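You operate a simulated robot arm through the tools that you are given. There is no shell and no other tool.

Carry out the task below with a simulated robot arm. There is one attempt and no reset: what you move stays moved.

Task
Zero the counter, wind 3 labels on and lock the brake again.
Fine: on the bench winder; window lamp and strobe stay off.
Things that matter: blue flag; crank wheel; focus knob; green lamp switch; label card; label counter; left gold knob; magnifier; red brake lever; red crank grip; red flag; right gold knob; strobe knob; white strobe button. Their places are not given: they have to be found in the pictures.

Only the result counts: the job must be done as asked and must still hold three seconds after the hand-in. Knocking over, shifting, dropping, spilling or breaking anything else fails it.

Robot
A 6-joint arm with a two-finger parallel gripper, fixed in place. Base frame: the origin is at the foot of the arm, x ahead of it, y to its left, z up; the work surface is at about z = 0.9. Readings come in m, degrees, newtons and seconds.
With the tool pointing down near the work surface it reaches from about 0.58 to 0.94 m from the base axis. Its first joint turns from -149.0 to 149.0 degrees. Payload 3.43 kg.
The TCP is the grasp point between the finger pads, 0.034 m short of the fingertips. In the tool frame z runs along the fingers and y along their closing line. Largest opening 0.128 m; finger width 0.024, thickness 0.012; the body of the gripper, 0.048 by 0.13 m, starts 0.096 m behind the TCP.
Orientation is that of the tool frame in the base frame, as [roll, pitch, yaw] about the fixed x, y, z axes, in that order (R = Rz(yaw) Ry(pitch) Rx(roll)). With the fingers straight down and closing along the base's y, the tool's x points along the base's -x, its y along +y and its z along -z.

Tools
- The arm moves only by the tool send_rows. Its argument "plan" is one flat list of numbers, 7 for each row, row after row: the opening, from 0 (shut) to 1 (fully open), then the shift along the tool's x, y, z in mm, then the turn, a rotation vector about the tool's x, y, z in degrees. In form: [fingers, x, y, z, rx, ry, rz, fingers, x, y, z, rx, ry, rz, ...]. A call has 1 to 20 rows; each row is the pose to reach, as a shift and turn from the pose commanded when the call began, along the tool's axes at that moment. Each row takes 0.2 s and may step no farther than 0.05 m and 8.6 degrees from the row before; otherwise, or with a gripper value out of range, the whole call is refused. Where a pose cannot be reached the arm comes as near as it can. A force on the tool above 90 N (or 10 N above the force at the start of the call, whichever is more), or a blocked arm, ends the call early, and 0.2 s more pass. Each finger travels about 0.108 m/s and halts on what it meets, pressing with about 27 N; the grip force reading is that of the motor and also rises with nothing between the fingers. The clock runs only during rows and for 0.2 s after the last one: add rows that repeat a pose to give the fingers time. The reply holds the time, the measured pose of the TCP, the force on the tool along the base axes, the opening and the grip force, in the units named above and with some noise, with the torque about the TCP (base axes, N m) and any sound that the robot's microphone picked up.
- Cameras (640 x 400 px; columns grow to the right, rows downward): "scene" is fixed at [0.0526, 0.6514, 1.7026]; the picture's right is [-0.15, -0.99, 0.00], its down [-0.62, 0.09, -0.78] and it looks along [0.77, -0.12, -0.63] (base axes); focal length 357 px, centre (320, 200). "wrist" rides on the gripper at [0.076, -0.011, -0.16] in the tool frame; the picture's right is [0.15, 0.99, 0.00], its down [-0.88, 0.13, -0.46] and it looks along [-0.45, 0.07, 0.89] (tool axes); focal length 234 px, centre (320, 200).
- capture(camera): a new picture of that camera. No time passes.
- slide_trunk(by): slides the trunk up (or, below 0, down) by that many m; the arm rides with it, the base frame stays. It gives what a move gives, with no picture.
- probe_pixels(camera, pixels): there is no depth. For up to 12 entries [column, row, z] of the newest picture of that camera ("zoom" is the newest enlarged one), the place [x, y] in the base frame at which the ray of that pixel passes the height z, good to about 0.002 m, but the place of the scene camera against the robot may be out by one fixed shift of up to 0.012 m in any direction. No time passes.
- zoom(camera, box): a new picture of the part [left, top, right, bottom] of that camera's present view, enlarged. No time passes.
- finish_job(): hands the job in; it is judged then, once.

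Leave the gripper open and the arm clear of the work at the hand-in unless told otherwise.

The tools are called as name(argument=value, ...) on one line, values as JSON. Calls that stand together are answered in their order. send_rows: Moves the arm, as the interface text tells. Its arguments: {"type":"object","properties":{"plan":{"type":"array"}},"required":["plan"]} The other tools are called the same way: slide_trunk (by) slides the trunk up or down; capture (camera) takes a picture; probe_pixels (camera, pixels) gives the place at which the rays of pixels pass given heights; zoom (camera, box) takes an enlarged picture of a part of a camera's view; finish_job () hands the job in.

At the start:

```text
time: 0.0
eef_pos: [0.7067, 0.436, 1.1952]
tool_rot: [179.1, 1.8, 179.8]
force: [75.9, 51.6, -160.3]
ft_torque: [-4.74, -1.05, -2.65]
opening: 0.1279
finger_force: 0.1
trunk travel left (down, up): [-0.65, 0.06]
```

scene: 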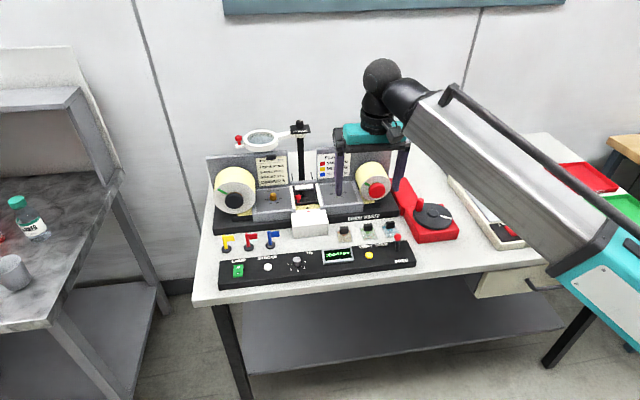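
wrist: 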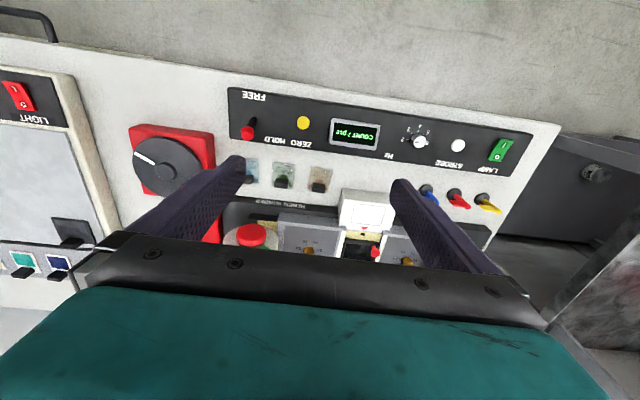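

I see a bench winder with two reels, a control strip at the front, and a label card behind it. I'll zoom in on the main parts before I move anything.

zoom(camera="scene", box=[200, 110, 420, 220])

zoom(camera="scene", box=[210, 210, 430, 300])

zoom(camera="scene", box=[245, 140, 365, 210])

zoom(camera="wrist", box=[220, 80, 540, 280])

```text
2.91 times, centred on (310, 165) of scene
```

zoom: 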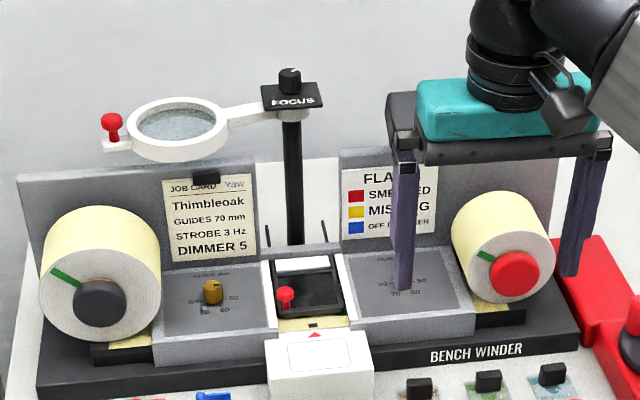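

```text
2.91 times, centred on (320, 255) of scene
```

zoom: 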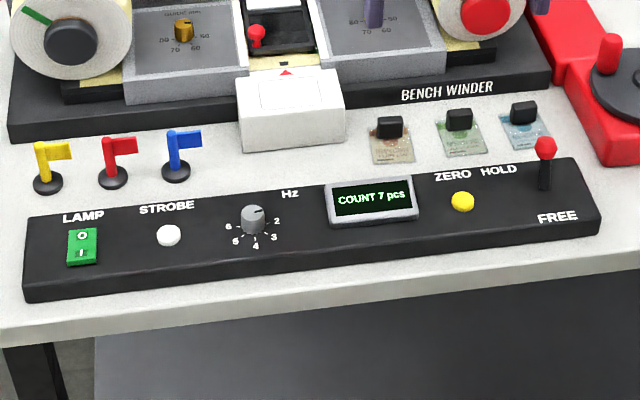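

```text
5.33 times, centred on (305, 175) of scene
```

zoom: 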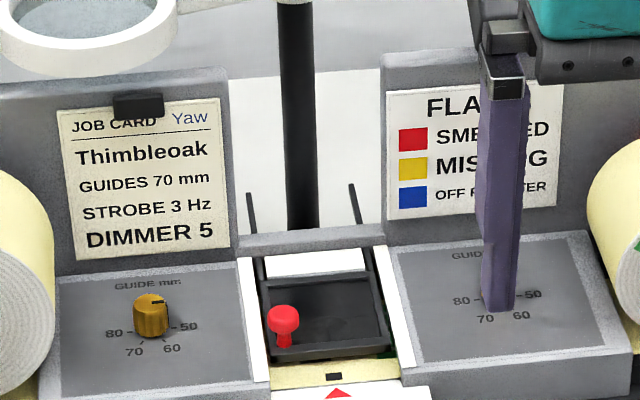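

```text
2.00 times, centred on (380, 180) of wrist
```

zoom: 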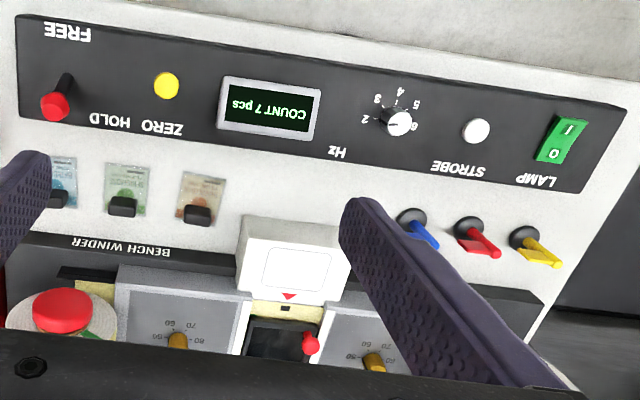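

The counter reads 7 pcs. ZERO is the yellow button and the red lever is at HOLD. Next I'll look at the red box with the black disc on the right, and at the reels.

zoom(camera="scene", box=[340, 150, 480, 250])

zoom(camera="wrist", box=[100, 90, 300, 250])

zoom(camera="scene", box=[320, 230, 420, 280])

```text
4.00 times, centred on (410, 200) of scene
```

zoom: 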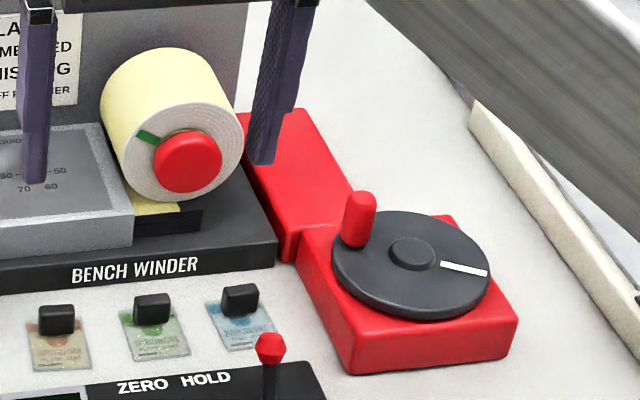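

```text
2.50 times, centred on (200, 170) of wrist
```

zoom: 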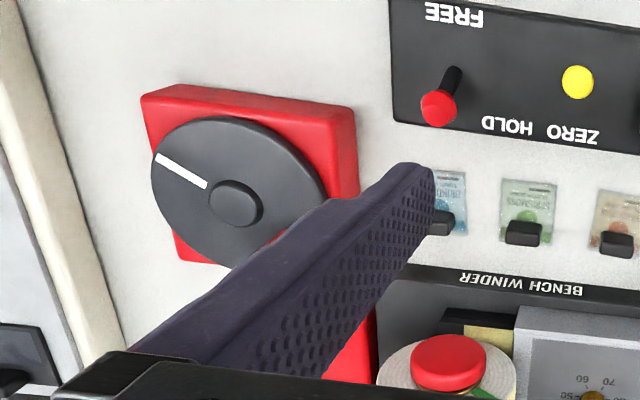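

```text
6.40 times, centred on (370, 255) of scene
```

zoom: 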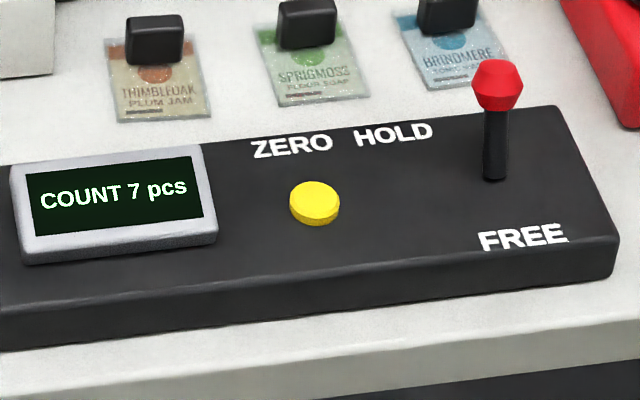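

The crank wheel lies flat, with an upright red grip near its rim at about (398,237) of the first picture. I'll probe the main parts at plausible heights from both cameras so I can triangulate.

probe_pixels(camera="scene", pixels=[[369, 255, 0.93], [369, 255, 0.95], [397, 238, 0.95], [397, 238, 1.0], [398, 257, 0.93], [434, 213, 0.95], [434, 213, 1.0], [400, 204, 0.95], [400, 204, 1.0], [268, 267, 0.93], [337, 255, 0.93], [447, 220, 0.95]])

probe_pixels(camera="wrist", pixels=[[303, 122, 0.93], [303, 122, 0.95], [247, 132, 0.95], [247, 132, 1.0], [254, 120, 0.93], [173, 168, 0.95], [173, 168, 1.0], [458, 145, 0.93], [458, 145, 0.95], [356, 132, 0.93], [502, 150, 0.93], [250, 235, 1.0]])

```text
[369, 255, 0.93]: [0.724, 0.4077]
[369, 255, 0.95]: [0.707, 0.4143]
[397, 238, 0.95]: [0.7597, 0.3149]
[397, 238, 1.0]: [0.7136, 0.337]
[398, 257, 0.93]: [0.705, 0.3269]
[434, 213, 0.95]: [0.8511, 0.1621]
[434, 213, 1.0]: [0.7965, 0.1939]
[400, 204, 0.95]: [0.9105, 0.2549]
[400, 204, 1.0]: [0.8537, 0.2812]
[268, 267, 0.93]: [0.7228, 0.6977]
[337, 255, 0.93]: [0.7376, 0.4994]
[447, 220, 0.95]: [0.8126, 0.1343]
```

```text
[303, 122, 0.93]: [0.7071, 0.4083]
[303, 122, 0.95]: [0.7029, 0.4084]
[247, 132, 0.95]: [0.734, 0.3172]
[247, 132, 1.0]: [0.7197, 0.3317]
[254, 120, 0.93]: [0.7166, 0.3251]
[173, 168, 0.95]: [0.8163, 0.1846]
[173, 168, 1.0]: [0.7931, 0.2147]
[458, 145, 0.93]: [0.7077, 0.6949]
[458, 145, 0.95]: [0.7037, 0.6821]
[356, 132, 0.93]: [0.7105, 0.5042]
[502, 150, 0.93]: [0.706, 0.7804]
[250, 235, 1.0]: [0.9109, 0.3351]
```

Both cameras put the yellow button at about (0.706, 0.410), almost directly below the TCP. The starting force reading is oddly high, so I'll do a small levelling move with no shift to check the readings.

send_rows(plan=[1, 0, 0, 0, 0.9, 1.8, 0, 1, 0, 0, 0, 0.9, 1.8, 0])

```text
time: 0.6
eef_pos: [0.7131, 0.4404, 1.1964]
tool_rot: [179.2, 1.6, 179.7]
force: [79.9, 36.0, -161.0]
ft_torque: [-2.17, -0.25, -1.19]
opening: 0.1283
finger_force: 0.1
trunk travel left (down, up): [-0.65, 0.06]
```

The force reading stays high and the tilt hardly changed. I'll take pictures to check whether the arm is touching something.

capture(camera="scene")

capture(camera="wrist")

zoom(camera="scene", box=[320, 50, 480, 210])

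```text
taken
```

scene: 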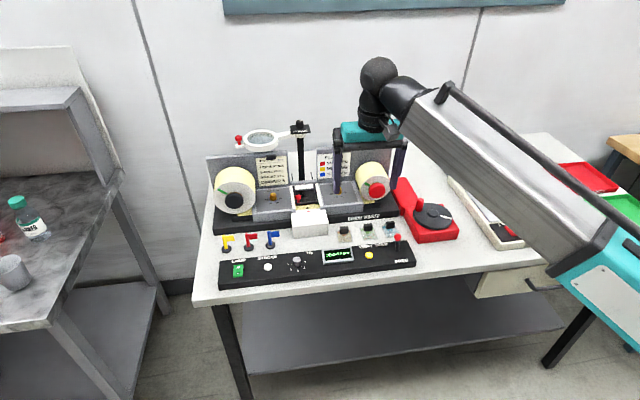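

```text
taken
```

wrist: 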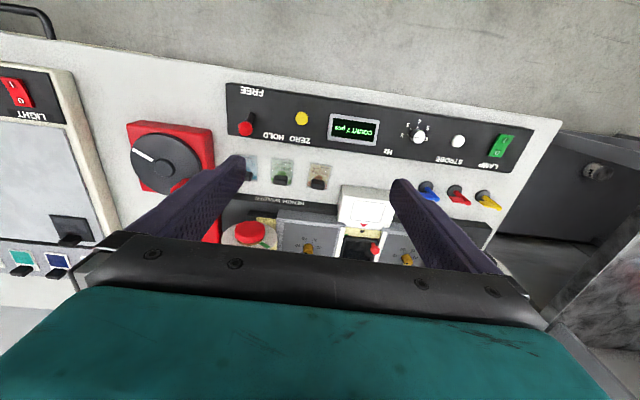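

```text
2.50 times, centred on (400, 130) of scene
```

zoom: 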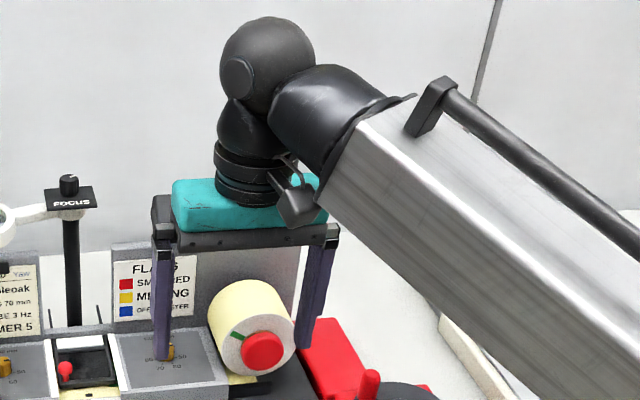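

Nothing is touching the gripper in the pictures, so the force looks like an offset or settling. I'll hold still for a few rows to see whether the readings settle.

send_rows(plan=[1, 0, 0, 0, 0, 0, 0, 1, 0, 0, 0, 0, 0, 0, 1, 0, 0, 0, 0, 0, 0, 1, 0, 0, 0, 0, 0, 0])

```text
time: 1.6
eef_pos: [0.7128, 0.4404, 1.1957]
tool_rot: [179.2, 1.6, 179.6]
force: [75.6, 50.0, -159.1]
ft_torque: [-4.75, -1.09, -2.57]
opening: 0.128
finger_force: 0.0
trunk travel left (down, up): [-0.65, 0.06]
```

The readings are steady, so the force is a constant offset. I'll test a small move: 40 mm down and 20 mm towards the robot, in clear air.

send_rows(plan=[1, 10, 0, 20, 0, 0, 0, 1, 20, 0, 40, 0, 0, 0, 1, 20, 0, 40, 0, 0, 0])

```text
time: 2.4
eef_pos: [0.6852, 0.4384, 1.1538]
tool_rot: [180.0, -0.1, 179.9]
force: [9.7, -5.2, -20.0]
ft_torque: [1.42, 0.29, 0.7]
opening: 0.1277
finger_force: 0.2
trunk travel left (down, up): [-0.65, 0.06]
```

That worked: the tool is now level (180, 0, 180) and the force has dropped, so the arm had been at its reach limit. I'll take a wrist picture from here.

capture(camera="wrist")

zoom(camera="wrist", box=[160, 60, 480, 260])

```text
taken
```

wrist: 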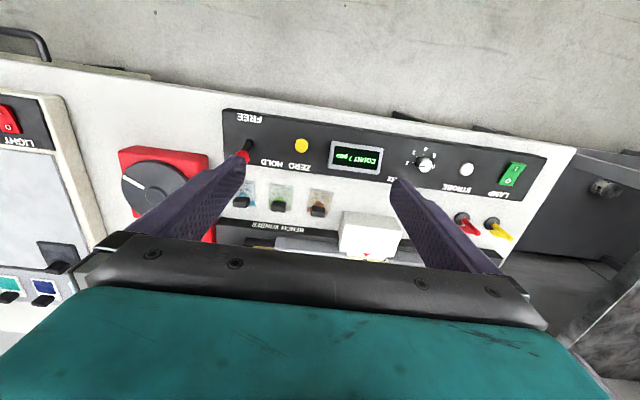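

```text
2.00 times, centred on (320, 160) of wrist
```

zoom: 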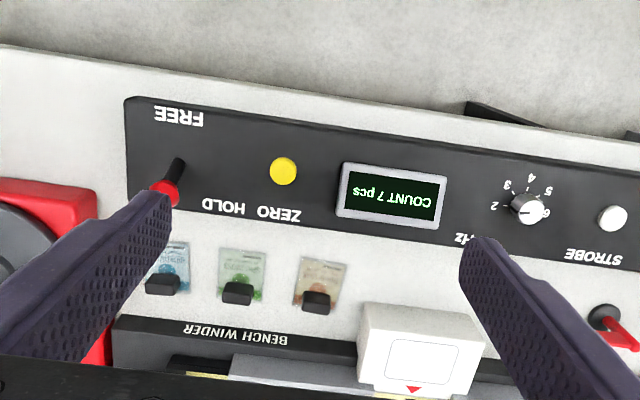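

The button is at (283,171) in this enlarged view. I'll probe it, and the lever, at several heights.

probe_pixels(camera="zoom", pixels=[[283, 171, 0.92], [283, 171, 0.94], [283, 171, 0.96], [180, 162, 0.94], [163, 188, 0.97], [163, 188, 1.0], [340, 215, 0.93], [445, 228, 0.93], [526, 208, 0.94], [613, 218, 0.94]])

zoom(camera="scene", box=[330, 220, 430, 280])

zoom(camera="scene", box=[380, 170, 480, 250])

```text
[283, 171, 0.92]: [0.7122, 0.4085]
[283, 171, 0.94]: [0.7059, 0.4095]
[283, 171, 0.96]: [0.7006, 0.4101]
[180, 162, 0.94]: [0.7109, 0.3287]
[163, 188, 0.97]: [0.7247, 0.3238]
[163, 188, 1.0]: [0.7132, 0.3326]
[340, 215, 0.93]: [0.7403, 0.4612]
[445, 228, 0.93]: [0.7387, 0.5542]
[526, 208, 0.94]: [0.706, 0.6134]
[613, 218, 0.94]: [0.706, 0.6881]
```

```text
6.40 times, centred on (380, 250) of scene
```

zoom: 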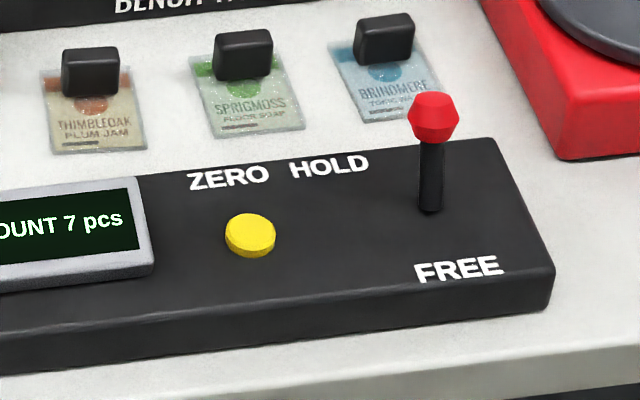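

```text
5.00 times, centred on (430, 210) of scene
```

zoom: 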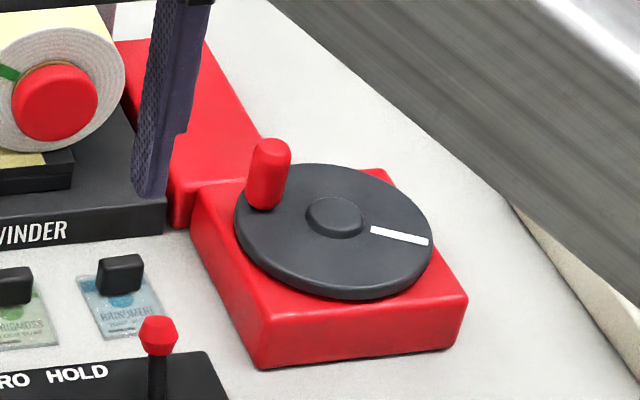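

The panel top is at about z 0.93 and the button centre is near (0.706, 0.4095). I'll close the fingers, so the left one stays clear of the lever, and move above the button with the tip still well over it.

send_rows(plan=[0, -5, -8, 0, 0, 0, 0, 0, -12, -18, 0, 0, 0, 0, 0, -21, -29, 10, 0, 0, 0, 0, -21, -29, 45, 0, 0, 0, 0, -21, -29, 80, 0, 0, 0, 0, -21, -29, 80, 0, 0, 0])

capture(camera="wrist")

zoom(camera="wrist", box=[160, 60, 480, 260])

capture(camera="scene")

```text
time: 3.8
eef_pos: [0.7052, 0.4082, 1.0736]
tool_rot: [180.0, -0.1, 179.8]
force: [0.0, 0.6, 0.0]
ft_torque: [0.0, 0.0, -0.02]
opening: 0.0
finger_force: 27.0
trunk travel left (down, up): [-0.65, 0.06]
```

```text
taken
```

wrist: 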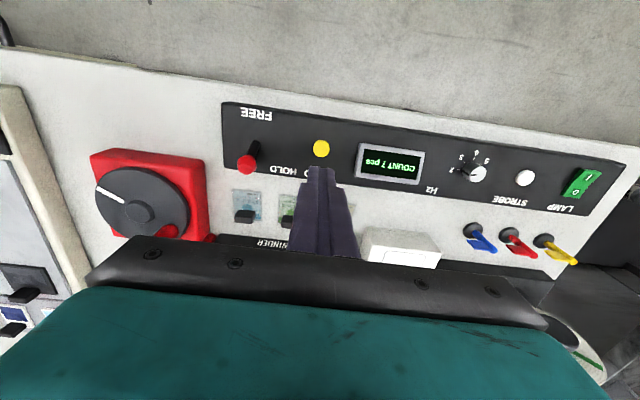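

```text
2.00 times, centred on (320, 160) of wrist
```

zoom: 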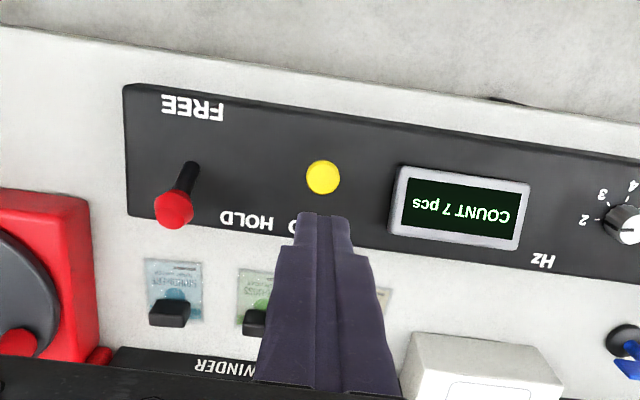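

```text
taken
```

scene: 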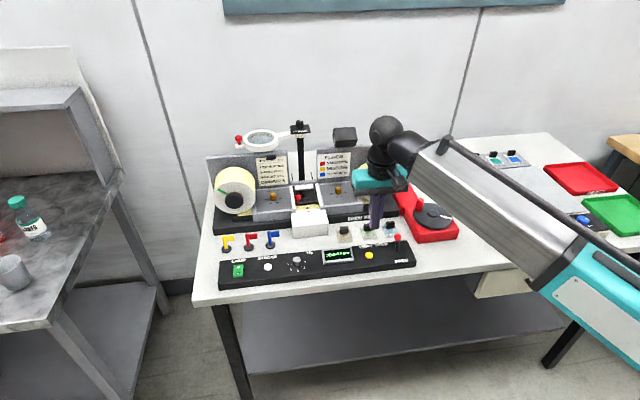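

The force is now zero and the fingers are shut above the panel. The button is at (323,177) in the enlarged wrist view. I'll probe it again, along with the lever and crank parts.

probe_pixels(camera="zoom", pixels=[[323, 177, 0.92], [323, 177, 0.94], [323, 177, 0.96], [188, 170, 0.94], [173, 209, 0.96], [173, 209, 0.98], [173, 209, 1.0]])

probe_pixels(camera="wrist", pixels=[[140, 212, 0.95], [140, 212, 0.97], [140, 212, 0.99], [96, 188, 0.95], [188, 212, 0.95], [170, 231, 1.0]])

probe_pixels(camera="scene", pixels=[[369.2, 255.3, 0.92], [369.2, 255.3, 0.94], [369.2, 255.3, 0.96], [433, 213.5, 0.93], [433, 213.5, 0.95], [433, 213.5, 0.97], [397.5, 237, 0.96], [397.5, 237, 0.98], [397.5, 237, 1.0], [419, 205, 0.97], [419, 205, 0.99], [419, 205, 1.01]])

```text
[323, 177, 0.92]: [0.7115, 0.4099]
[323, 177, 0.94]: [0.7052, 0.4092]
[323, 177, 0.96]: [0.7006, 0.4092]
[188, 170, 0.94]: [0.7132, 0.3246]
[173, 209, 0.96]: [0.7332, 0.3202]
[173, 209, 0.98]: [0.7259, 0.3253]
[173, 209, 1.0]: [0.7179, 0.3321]
```

```text
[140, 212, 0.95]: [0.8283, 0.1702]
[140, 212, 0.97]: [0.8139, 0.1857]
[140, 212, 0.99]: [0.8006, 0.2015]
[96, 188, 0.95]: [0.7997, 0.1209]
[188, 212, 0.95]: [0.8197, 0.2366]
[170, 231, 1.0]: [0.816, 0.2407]
```

```text
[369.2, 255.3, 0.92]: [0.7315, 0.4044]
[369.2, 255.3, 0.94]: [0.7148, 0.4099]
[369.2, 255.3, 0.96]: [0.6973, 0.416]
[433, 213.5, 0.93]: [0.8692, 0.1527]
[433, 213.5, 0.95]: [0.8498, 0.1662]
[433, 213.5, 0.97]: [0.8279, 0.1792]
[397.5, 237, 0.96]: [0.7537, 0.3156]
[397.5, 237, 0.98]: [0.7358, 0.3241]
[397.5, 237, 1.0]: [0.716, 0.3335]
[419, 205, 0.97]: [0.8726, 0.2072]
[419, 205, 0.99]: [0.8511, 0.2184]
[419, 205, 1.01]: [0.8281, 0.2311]
```

The button is at (0.7055, 0.409) and the tip is right above it. I'll come down 80 mm, to a tip height of about 0.96, and check.

send_rows(plan=[0, 0, 0.5, 40, 0, 0, 0, 0, 0, 0.5, 70, 0, 0, 0, 0, 0, 0.5, 80, 0, 0, 0, 0, 0, 0.5, 80, 0, 0, 0])

capture(camera="wrist")

zoom(camera="scene", box=[330, 200, 430, 280])

```text
time: 4.8
eef_pos: [0.7062, 0.4082, 0.995]
tool_rot: [-180.0, -0.1, 179.6]
force: [0.5, 1.0, 0.0]
ft_torque: [0.04, -0.01, 0.0]
opening: 0.0
finger_force: 27.2
trunk travel left (down, up): [-0.65, 0.06]
```

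```text
taken
```

wrist: 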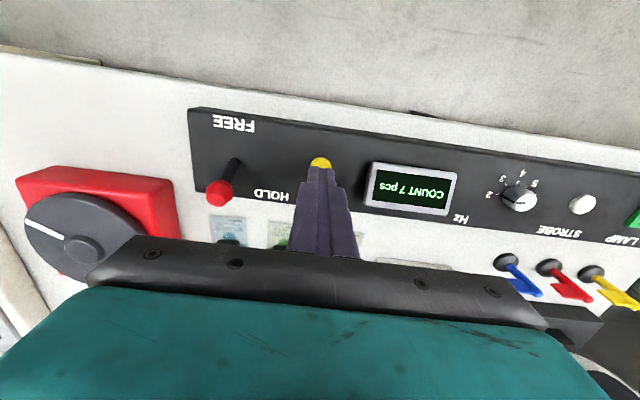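

```text
5.00 times, centred on (380, 240) of scene
```

zoom: 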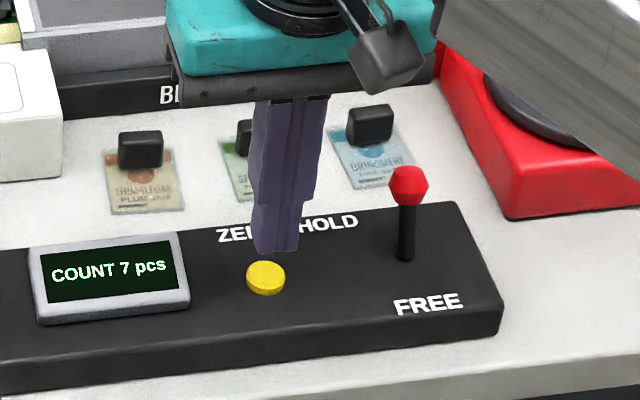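

The tip is lined up about 2 cm above the button. I'll go down slowly in small steps and watch the force.

send_rows(plan=[0, 0, 0, 8, 0, 0, 0, 0, 0, 0, 14, 0, 0, 0, 0, 0, 0, 18, 0, 0, 0, 0, 0, 0, 18, 0, 0, 0])

zoom(camera="scene", box=[320, 220, 420, 280])

```text
time: 5.8
eef_pos: [0.7056, 0.407, 0.9767]
tool_rot: [180.0, -0.1, 179.7]
force: [0.0, -0.2, 0.3]
ft_torque: [-0.01, 0.03, 0.0]
opening: 0.0
finger_force: 26.6
trunk travel left (down, up): [-0.65, 0.06]
```

```text
6.40 times, centred on (370, 250) of scene
```

zoom: 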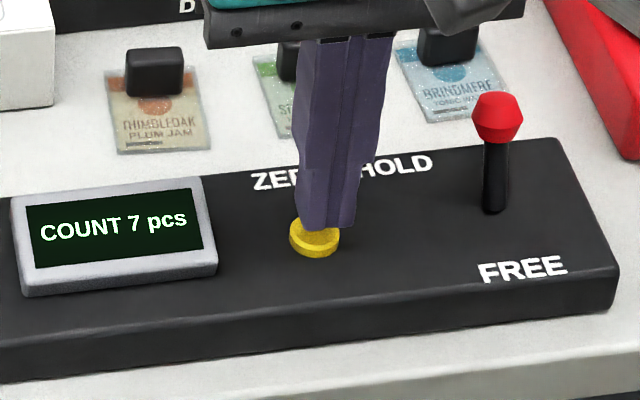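

No contact yet; the tip is at about z 0.943 and the button seems a few mm lower, around 0.93. I'll nudge 1.5 mm left and 1.5 mm forward and keep going down in 2–3 mm steps.

send_rows(plan=[0, -1.5, 1.5, 3, 0, 0, 0, 0, -1.5, 1.5, 6, 0, 0, 0, 0, -1.5, 1.5, 8, 0, 0, 0, 0, -1.5, 1.5, 8, 0, 0, 0])

zoom(camera="scene", box=[320, 220, 420, 280])

```text
time: 6.8
eef_pos: [0.7075, 0.4097, 0.969]
tool_rot: [-180.0, -0.1, 179.8]
force: [0.4, 0.5, -0.1]
ft_torque: [0.02, 0.0, 0.0]
opening: 0.0
finger_force: 27.5
trunk travel left (down, up): [-0.65, 0.06]
```

```text
6.40 times, centred on (370, 250) of scene
```

zoom: 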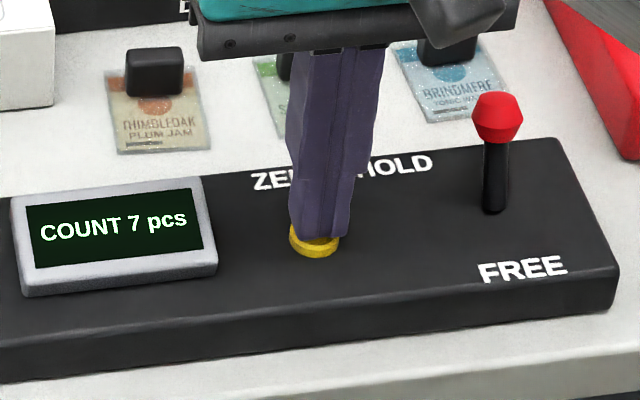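

Still no contact at a tip height of about 0.935. I'll keep descending in small steps.

send_rows(plan=[0, 0, 0, 2, 0, 0, 0, 0, 0, 0, 4, 0, 0, 0, 0, 0, 0, 5, 0, 0, 0, 0, 0, 0, 5, 0, 0, 0])

zoom(camera="scene", box=[320, 220, 420, 280])

```text
time: 7.8
eef_pos: [0.708, 0.4086, 0.9635]
tool_rot: [-179.9, 0.0, 179.8]
force: [2.5, 2.9, 7.1]
ft_torque: [0.09, -0.08, 0.01]
opening: 0.0
finger_force: 26.9
trunk travel left (down, up): [-0.65, 0.06]
heard: click
```

```text
6.40 times, centred on (370, 250) of scene
```

zoom: 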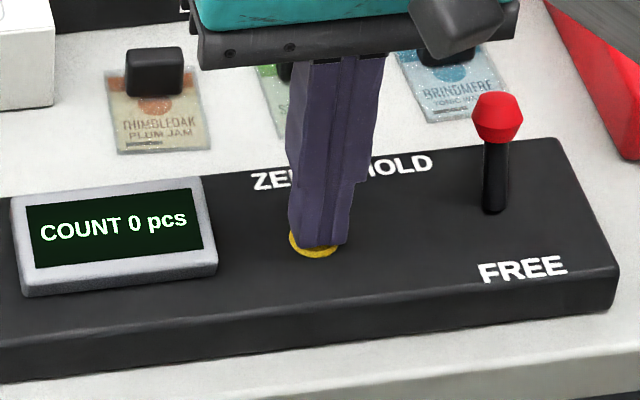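

I heard a click and the counter now reads COUNT 0 pcs. I'll lift straight up 80 mm.

send_rows(plan=[0, 0, 0, -10, 0, 0, 0, 0, 0, 0, -45, 0, 0, 0, 0, 0, 0, -80, 0, 0, 0, 0, 0, 0, -80, 0, 0, 0])

capture(camera="wrist")

zoom(camera="scene", box=[320, 220, 420, 280])

zoom(camera="wrist", box=[60, 80, 380, 280])

```text
time: 8.8
eef_pos: [0.7102, 0.4096, 1.0433]
tool_rot: [179.9, -0.1, 179.9]
force: [0.2, 0.0, -0.3]
ft_torque: [0.0, 0.02, 0.0]
opening: 0.0001
finger_force: 27.3
trunk travel left (down, up): [-0.65, 0.06]
```

```text
taken
```

wrist: 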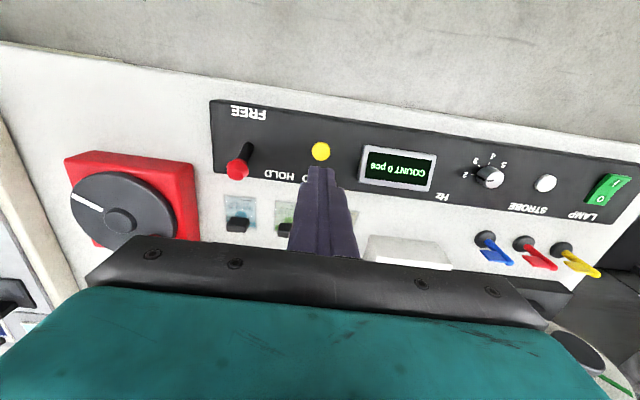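

```text
6.40 times, centred on (370, 250) of scene
```

zoom: 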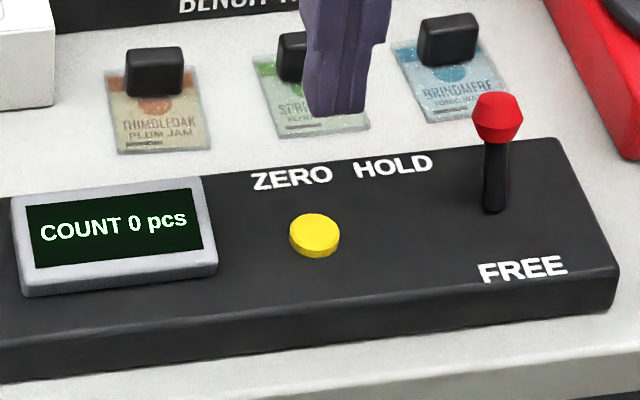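

```text
2.00 times, centred on (220, 180) of wrist
```

zoom: 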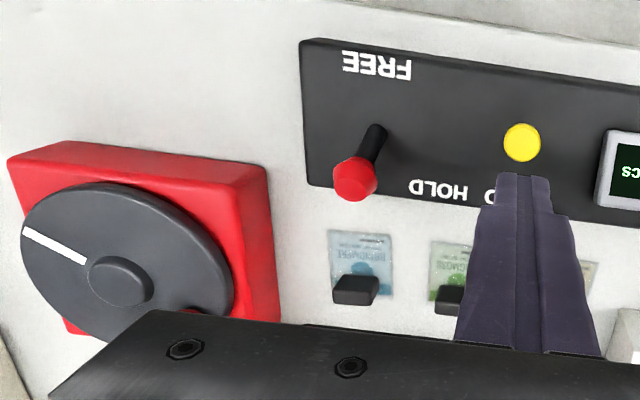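

The count holds at 0. Next I'll move right so I'm centred on the lever (y≈0.325), staying 60 mm above it, to measure its place better.

send_rows(plan=[0, 0, -20, -10, 0, 0, 0, 0, 5, -60, -25, 0, 0, 0, 0, 10, -85, -25, 0, 0, 0, 0, 10, -85, -25, 0, 0, 0])

capture(camera="wrist")

zoom(camera="wrist", box=[160, 80, 480, 280])

```text
time: 9.8
eef_pos: [0.6988, 0.3227, 1.0698]
tool_rot: [-180.0, -0.1, 179.8]
force: [-0.1, -0.1, 0.8]
ft_torque: [-0.01, -0.01, 0.0]
opening: 0.0002
finger_force: 27.2
trunk travel left (down, up): [-0.65, 0.06]
```

```text
taken
```

wrist: 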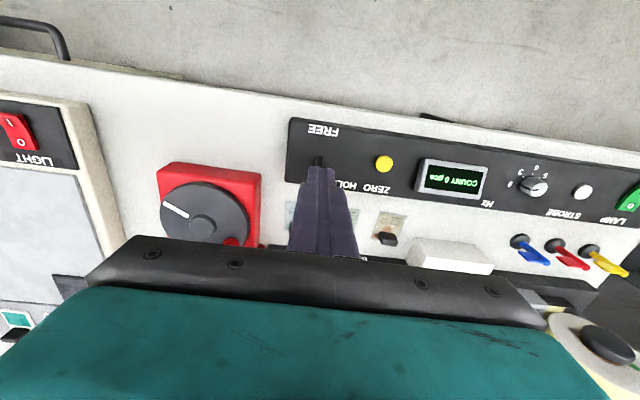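

```text
2.00 times, centred on (320, 180) of wrist
```

zoom: 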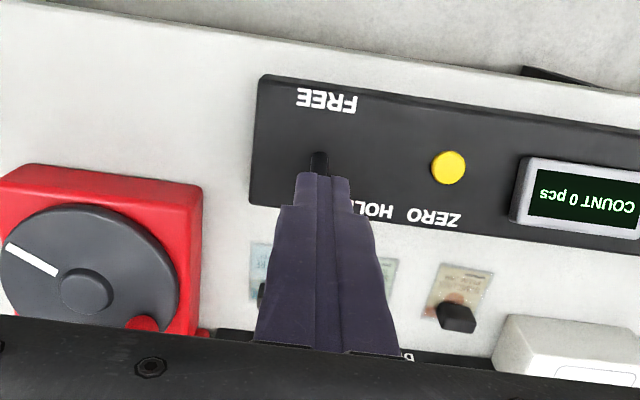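

The closed fingers hide the knob, but the lever foot shows at (319,160) in the enlarged view. I'll probe it and the crank.

probe_pixels(camera="zoom", pixels=[[319, 160, 0.93], [319, 160, 0.95], [87, 285, 0.95], [87, 285, 0.97], [87, 285, 0.99], [30, 260, 0.96], [145, 323, 0.98], [145, 323, 1.0], [204, 188, 0.93], [203, 325, 0.91], [449, 167, 0.932]])

```text
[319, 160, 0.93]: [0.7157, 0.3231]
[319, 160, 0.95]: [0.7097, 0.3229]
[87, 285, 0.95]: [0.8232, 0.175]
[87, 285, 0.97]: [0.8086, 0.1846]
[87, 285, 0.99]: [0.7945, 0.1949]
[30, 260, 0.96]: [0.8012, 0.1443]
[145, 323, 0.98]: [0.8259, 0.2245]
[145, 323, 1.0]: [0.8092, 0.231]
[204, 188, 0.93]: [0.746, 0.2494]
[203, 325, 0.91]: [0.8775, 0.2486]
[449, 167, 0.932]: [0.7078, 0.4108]
```

The lever pivot is at about (0.716, 0.323) and its knob at about (0.729, 0.323, 0.972), leaning to HOLD. I'll go behind it on the +x side at height, then lower the tip to about 0.958.

send_rows(plan=[0, -35, 0, 0, 0, 0, 0, 0, -70, 0, 0, 0, 0, 0, 0, -70, 0, 30, 0, 0, 0, 0, -70, 0, 60, 0, 0, 0, 0, -70, 0, 78, 0, 0, 0, 0, -70, 0, 78, 0, 0, 0])

capture(camera="wrist")

zoom(camera="scene", box=[330, 200, 450, 280])

```text
time: 11.2
eef_pos: [0.7672, 0.3244, 0.9907]
tool_rot: [180.0, -0.1, 179.8]
force: [1.0, 0.2, 0.1]
ft_torque: [0.01, -0.01, 0.01]
opening: 0.0
finger_force: 26.7
trunk travel left (down, up): [-0.65, 0.06]
```

```text
taken
```

wrist: 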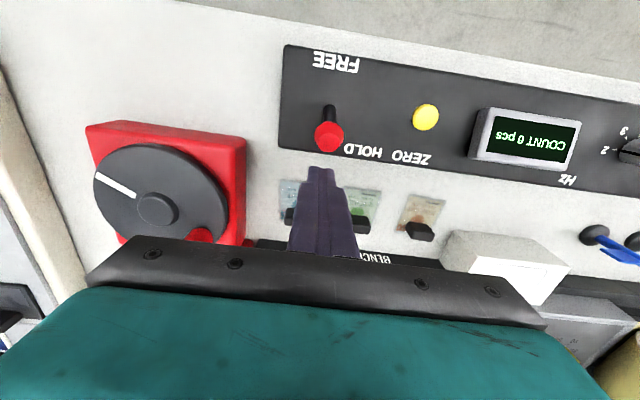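

```text
5.00 times, centred on (390, 240) of scene
```

zoom: 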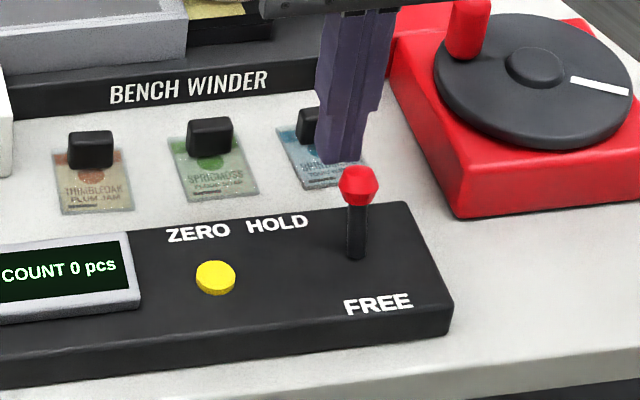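

The finger stands behind the knob, which is at (329,137) in the wrist picture. I'll probe it to fix its y.

probe_pixels(camera="wrist", pixels=[[329, 137, 0.96], [329, 137, 0.97], [329, 137, 0.98], [331, 110, 0.93], [155, 208, 0.97], [155, 208, 0.96], [205, 235, 0.99]])

```text
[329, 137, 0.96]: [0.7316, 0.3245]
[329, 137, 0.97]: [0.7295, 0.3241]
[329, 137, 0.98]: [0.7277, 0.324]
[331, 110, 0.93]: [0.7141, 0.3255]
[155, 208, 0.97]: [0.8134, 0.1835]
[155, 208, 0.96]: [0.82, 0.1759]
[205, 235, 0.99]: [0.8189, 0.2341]
```

The knob is at (0.729, 0.324), level with the finger in y. I'll push it towards −x (FREE) in small steps.

send_rows(plan=[0, 8, 0, 0, 0, 0, 0, 0, 14, 0, 0, 0, 0, 0, 0, 20, 0, 0, 0, 0, 0, 0, 26, 0, 0, 0, 0, 0, 0, 32, 0, 0, 0, 0, 0, 0, 38, 0, 0, 0, 0, 0, 0, 42, 0, 0, 0, 0, 0, 0, 42, 0, 0, 0, 0, 0])

capture(camera="wrist")

zoom(camera="scene", box=[330, 200, 450, 280])

```text
time: 13.0
eef_pos: [0.7261, 0.3242, 0.9901]
tool_rot: [179.9, -0.1, 179.8]
force: [0.2, -0.7, 0.0]
ft_torque: [0.02, 0.01, -0.01]
opening: 0.0
finger_force: 26.7
trunk travel left (down, up): [-0.65, 0.06]
```

```text
taken
```

wrist: 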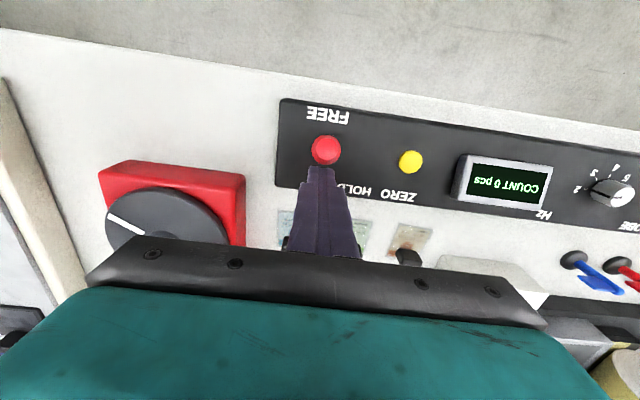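

```text
5.00 times, centred on (390, 240) of scene
```

zoom: 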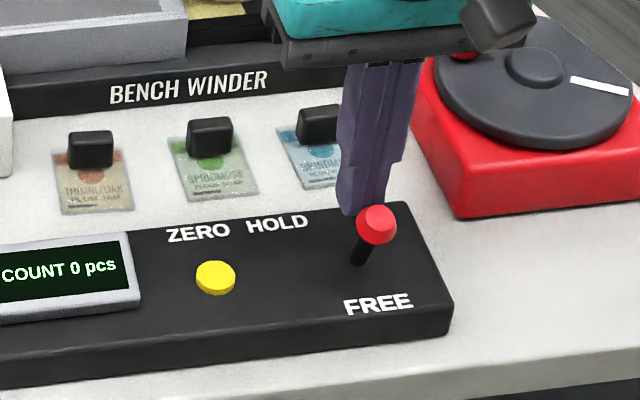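

The knob has swung forward, now at (326,150). I'll check how far it moved.

probe_pixels(camera="wrist", pixels=[[326, 150, 0.96], [326, 150, 0.97], [320, 170, 0.956]])

zoom(camera="wrist", box=[260, 90, 420, 190])

```text
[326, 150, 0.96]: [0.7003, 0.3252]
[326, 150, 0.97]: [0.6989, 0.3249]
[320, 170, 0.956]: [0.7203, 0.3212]
```

```text
4.00 times, centred on (340, 140) of wrist
```

zoom: 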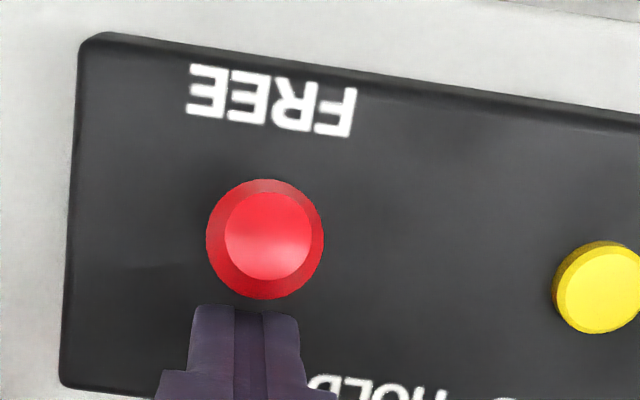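

The knob is now at x≈0.699, mirrored about the pivot at 0.714, and it has snapped past the finger to FREE. I'll lift clear and move to look down on the crank with the fingers open.

send_rows(plan=[0, 0, 0, -40, 0, 0, 0, 0, 0, 0, -80, 0, 0, 0, 0, 0, 0, -120, 0, 0, 0, 0, -15, -45, -130, 0, 0, 0, 0.5, -25, -85, -130, 0, 0, 0, 1, -25, -120, -130, 0, 0, 0, 1, -25, -120, -130, 0, 0, 0, 1, -25, -120, -130, 0, 0, 0])

capture(camera="wrist")

zoom(camera="wrist", box=[200, 80, 440, 280])

capture(camera="scene")

zoom(camera="scene", box=[330, 180, 480, 280])

```text
time: 14.8
eef_pos: [0.752, 0.2032, 1.1206]
tool_rot: [180.0, -0.2, 179.8]
force: [-0.2, 0.3, 0.1]
ft_torque: [-0.03, 0.01, -0.01]
opening: 0.128
finger_force: 0.1
trunk travel left (down, up): [-0.65, 0.06]
```

```text
taken
```

wrist: 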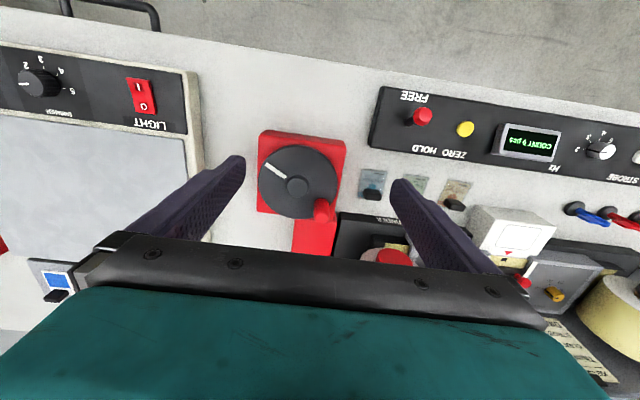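

```text
2.00 times, centred on (320, 180) of wrist
```

zoom: 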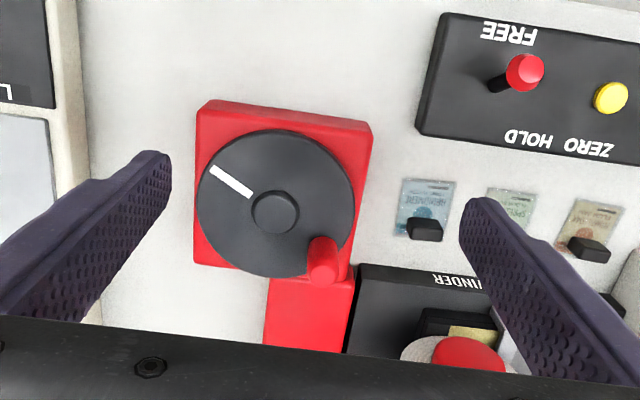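

```text
taken
```

scene: 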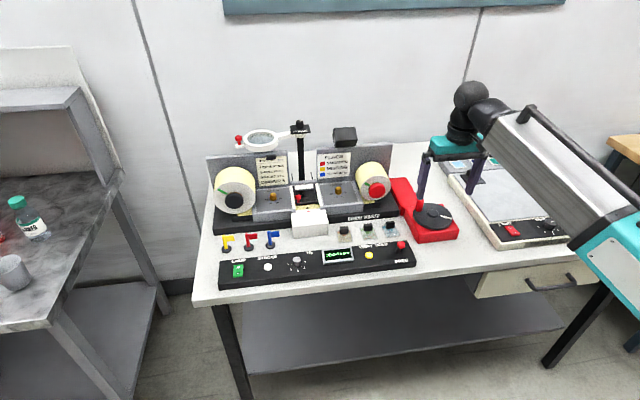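

```text
4.00 times, centred on (405, 230) of scene
```

zoom: 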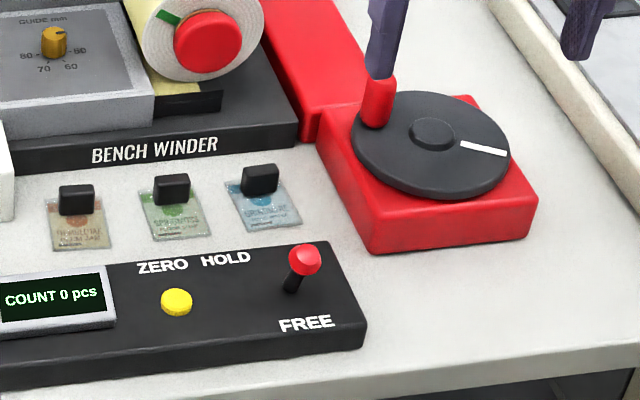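

Now I can see the crank from above: hub at (276,212) in the enlarged view and the red grip at about (323,250). The white mark sits opposite the grip. I'll probe both at several heights.

probe_pixels(camera="zoom", pixels=[[276, 208, 0.95], [276, 208, 0.96], [276, 208, 0.97], [322, 246, 0.99], [322, 246, 1.0], [322, 246, 1.01], [328, 278, 0.96], [198, 205, 0.96], [355, 205, 0.96], [276, 129, 0.96], [276, 278, 0.96], [198, 260, 0.93]])

probe_pixels(camera="scene", pixels=[[420, 199, 1.0], [420, 199, 1.01], [420, 199, 1.02], [418.5, 210, 0.96], [418.5, 210, 0.97], [432.5, 206, 0.97], [433, 213, 0.96], [433, 213, 0.97]])

```text
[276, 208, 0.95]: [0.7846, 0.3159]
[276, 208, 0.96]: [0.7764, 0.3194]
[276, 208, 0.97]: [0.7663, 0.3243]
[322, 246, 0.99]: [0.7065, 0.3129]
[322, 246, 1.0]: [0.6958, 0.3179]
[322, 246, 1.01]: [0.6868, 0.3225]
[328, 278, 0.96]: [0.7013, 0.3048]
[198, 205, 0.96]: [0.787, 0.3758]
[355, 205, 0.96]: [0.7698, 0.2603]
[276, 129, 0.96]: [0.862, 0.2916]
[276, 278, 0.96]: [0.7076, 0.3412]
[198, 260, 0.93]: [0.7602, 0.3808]
```

```text
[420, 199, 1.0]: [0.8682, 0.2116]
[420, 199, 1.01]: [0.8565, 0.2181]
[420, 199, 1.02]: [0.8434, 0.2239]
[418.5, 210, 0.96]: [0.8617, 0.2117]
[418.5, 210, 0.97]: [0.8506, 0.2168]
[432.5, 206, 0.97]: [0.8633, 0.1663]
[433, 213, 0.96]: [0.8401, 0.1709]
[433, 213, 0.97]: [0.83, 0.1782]
```

The zoom probe used the newest enlarged view, which was the scene one. I'll redo the probe with full wrist pixels.

probe_pixels(camera="wrist", pixels=[[298, 184, 0.95], [298, 184, 0.96], [298, 184, 0.97], [321, 203, 0.99], [321, 203, 1.0], [321, 203, 1.01], [324, 217, 0.96], [259, 182.5, 0.96], [337.5, 182.5, 0.96], [298, 144.5, 0.96], [298, 219, 0.96], [424, 117, 0.96]])

```text
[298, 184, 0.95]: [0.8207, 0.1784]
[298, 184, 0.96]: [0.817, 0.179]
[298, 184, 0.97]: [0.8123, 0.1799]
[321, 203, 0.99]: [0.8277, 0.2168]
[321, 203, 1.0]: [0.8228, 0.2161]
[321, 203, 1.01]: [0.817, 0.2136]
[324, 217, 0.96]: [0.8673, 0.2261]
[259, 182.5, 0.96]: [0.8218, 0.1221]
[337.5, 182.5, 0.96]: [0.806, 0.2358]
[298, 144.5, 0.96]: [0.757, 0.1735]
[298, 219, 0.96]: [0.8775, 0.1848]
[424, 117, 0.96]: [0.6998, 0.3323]
```

The wheel centre comes out at about (0.815, 0.180), and the grip stands at about (0.843, 0.220), roughly 49 mm from the hub. I'll look closer at the grip, the hub and the red gearbox arm behind to check clearances.

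zoom(camera="scene", box=[385, 160, 475, 250])

zoom(camera="wrist", box=[240, 120, 400, 260])

probe_pixels(camera="wrist", pixels=[[321, 203, 0.96], [321, 203, 0.97], [324, 217, 1.0], [324, 217, 1.01], [296, 185, 0.97]])

```text
4.44 times, centred on (430, 205) of scene
```

zoom: 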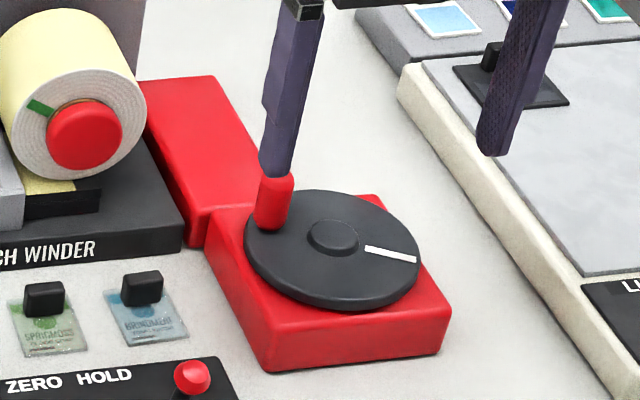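

```text
2.86 times, centred on (320, 190) of wrist
```

zoom: 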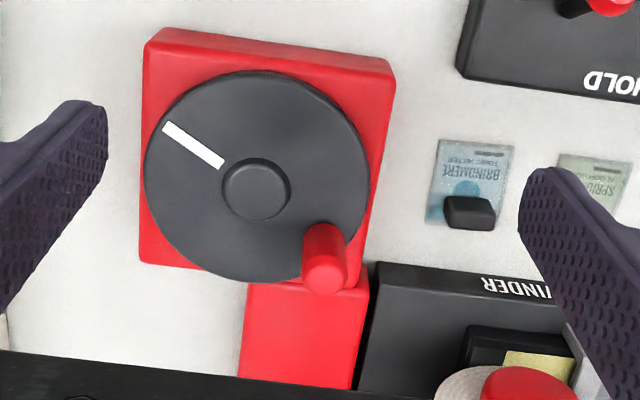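

```text
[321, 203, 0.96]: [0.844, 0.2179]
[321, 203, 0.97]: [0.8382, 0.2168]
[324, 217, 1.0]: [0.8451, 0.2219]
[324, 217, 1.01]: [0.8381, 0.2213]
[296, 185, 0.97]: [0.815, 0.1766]
```

The grip is at about (0.843, 0.220), with its top near z 1.005, and the gearbox arm isn't in the way. I'll move above it with the fingers partly closed and stop with the tips about 20 mm over the grip.

send_rows(plan=[0.5, -30, 6, 20, 0, 0, 0, 0.35, -60, 12, 40, 0, 0, 0, 0.35, -85, 17, 58, 0, 0, 0, 0.35, -91, 17, 58, 0, 0, 0, 0.35, -91, 17, 58, 0, 0, 0])

capture(camera="wrist")

zoom(camera="wrist", box=[220, 100, 420, 240])

zoom(camera="scene", box=[385, 160, 475, 250])

```text
time: 16.0
eef_pos: [0.8416, 0.2207, 1.0641]
tool_rot: [-180.0, -0.2, 179.9]
force: [-0.5, 0.2, 0.3]
ft_torque: [-0.01, 0.01, 0.0]
opening: 0.0448
finger_force: 0.1
trunk travel left (down, up): [-0.65, 0.06]
```

```text
taken
```

wrist: 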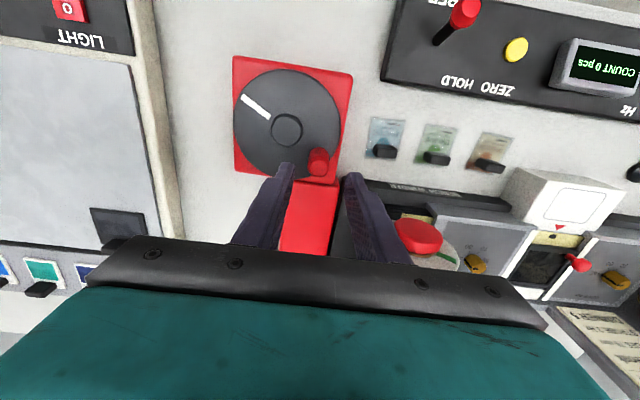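

```text
2.86 times, centred on (320, 170) of wrist
```

zoom: 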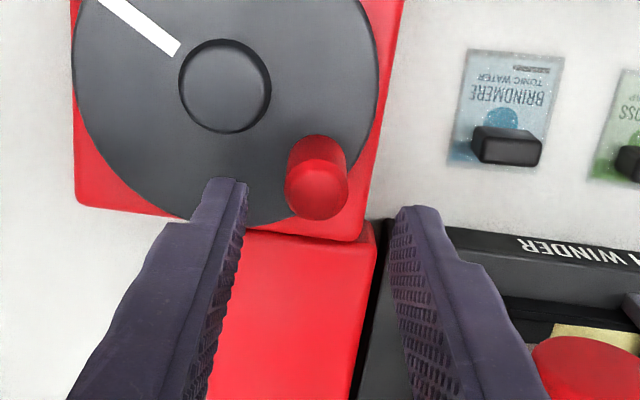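

```text
4.44 times, centred on (430, 205) of scene
```

zoom: 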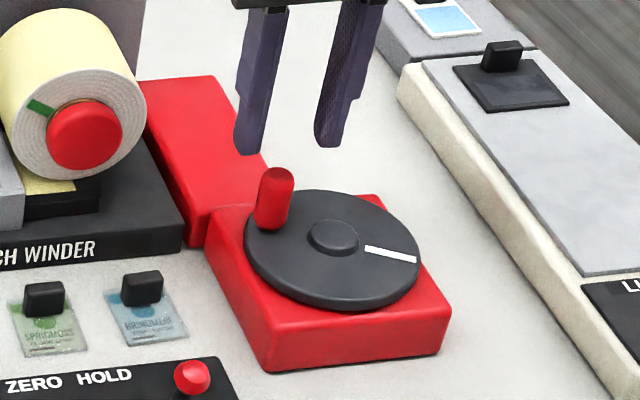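

The grip top is at about (319,167) and its foot at about (319,154) in the wrist picture. I'll probe both, plus the hub.

probe_pixels(camera="wrist", pixels=[[319, 166.5, 0.99], [319, 166.5, 1.0], [319, 166.5, 1.01], [319, 154, 0.96], [319, 154, 0.97], [286, 130, 0.96], [286, 130, 0.97], [233, 125, 0.955], [341, 125, 0.955], [286, 69, 0.955], [280, 176, 0.955]])

```text
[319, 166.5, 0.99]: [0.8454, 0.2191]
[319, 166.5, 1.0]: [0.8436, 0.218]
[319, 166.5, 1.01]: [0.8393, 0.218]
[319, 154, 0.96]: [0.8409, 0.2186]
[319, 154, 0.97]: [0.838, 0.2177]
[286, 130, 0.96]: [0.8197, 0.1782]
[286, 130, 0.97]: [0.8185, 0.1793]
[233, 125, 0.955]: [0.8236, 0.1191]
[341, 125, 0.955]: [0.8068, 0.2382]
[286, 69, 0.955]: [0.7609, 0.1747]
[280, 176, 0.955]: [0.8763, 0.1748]
```

The grip is at (0.842, 0.2185) and the hub at (0.818, 0.179), giving a crank radius of about 46 mm. I'll lower around the grip to a tip height of about 0.974, without closing yet.

send_rows(plan=[0.35, 0, -2, 25, 0, 0, 0, 0.35, 0, -2, 45, 0, 0, 0, 0.35, 0, -2, 56, 0, 0, 0, 0.35, 0, -2, 56, 0, 0, 0])

zoom(camera="wrist", box=[220, 100, 420, 240])

zoom(camera="scene", box=[385, 160, 475, 250])

```text
time: 17.0
eef_pos: [0.8419, 0.2175, 1.0064]
tool_rot: [180.0, -0.1, 179.8]
force: [0.3, 0.4, 0.1]
ft_torque: [-0.01, -0.01, 0.0]
opening: 0.0449
finger_force: 0.0
trunk travel left (down, up): [-0.65, 0.06]
```

```text
2.86 times, centred on (320, 170) of wrist
```

zoom: 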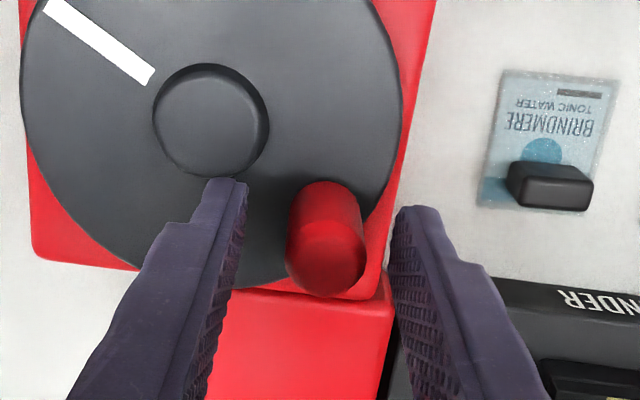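

```text
4.44 times, centred on (430, 205) of scene
```

zoom: 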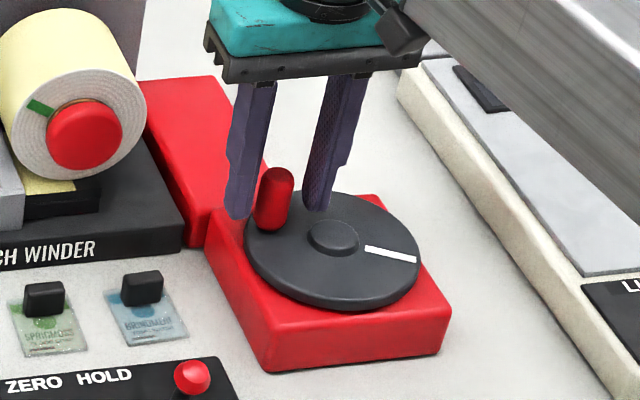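

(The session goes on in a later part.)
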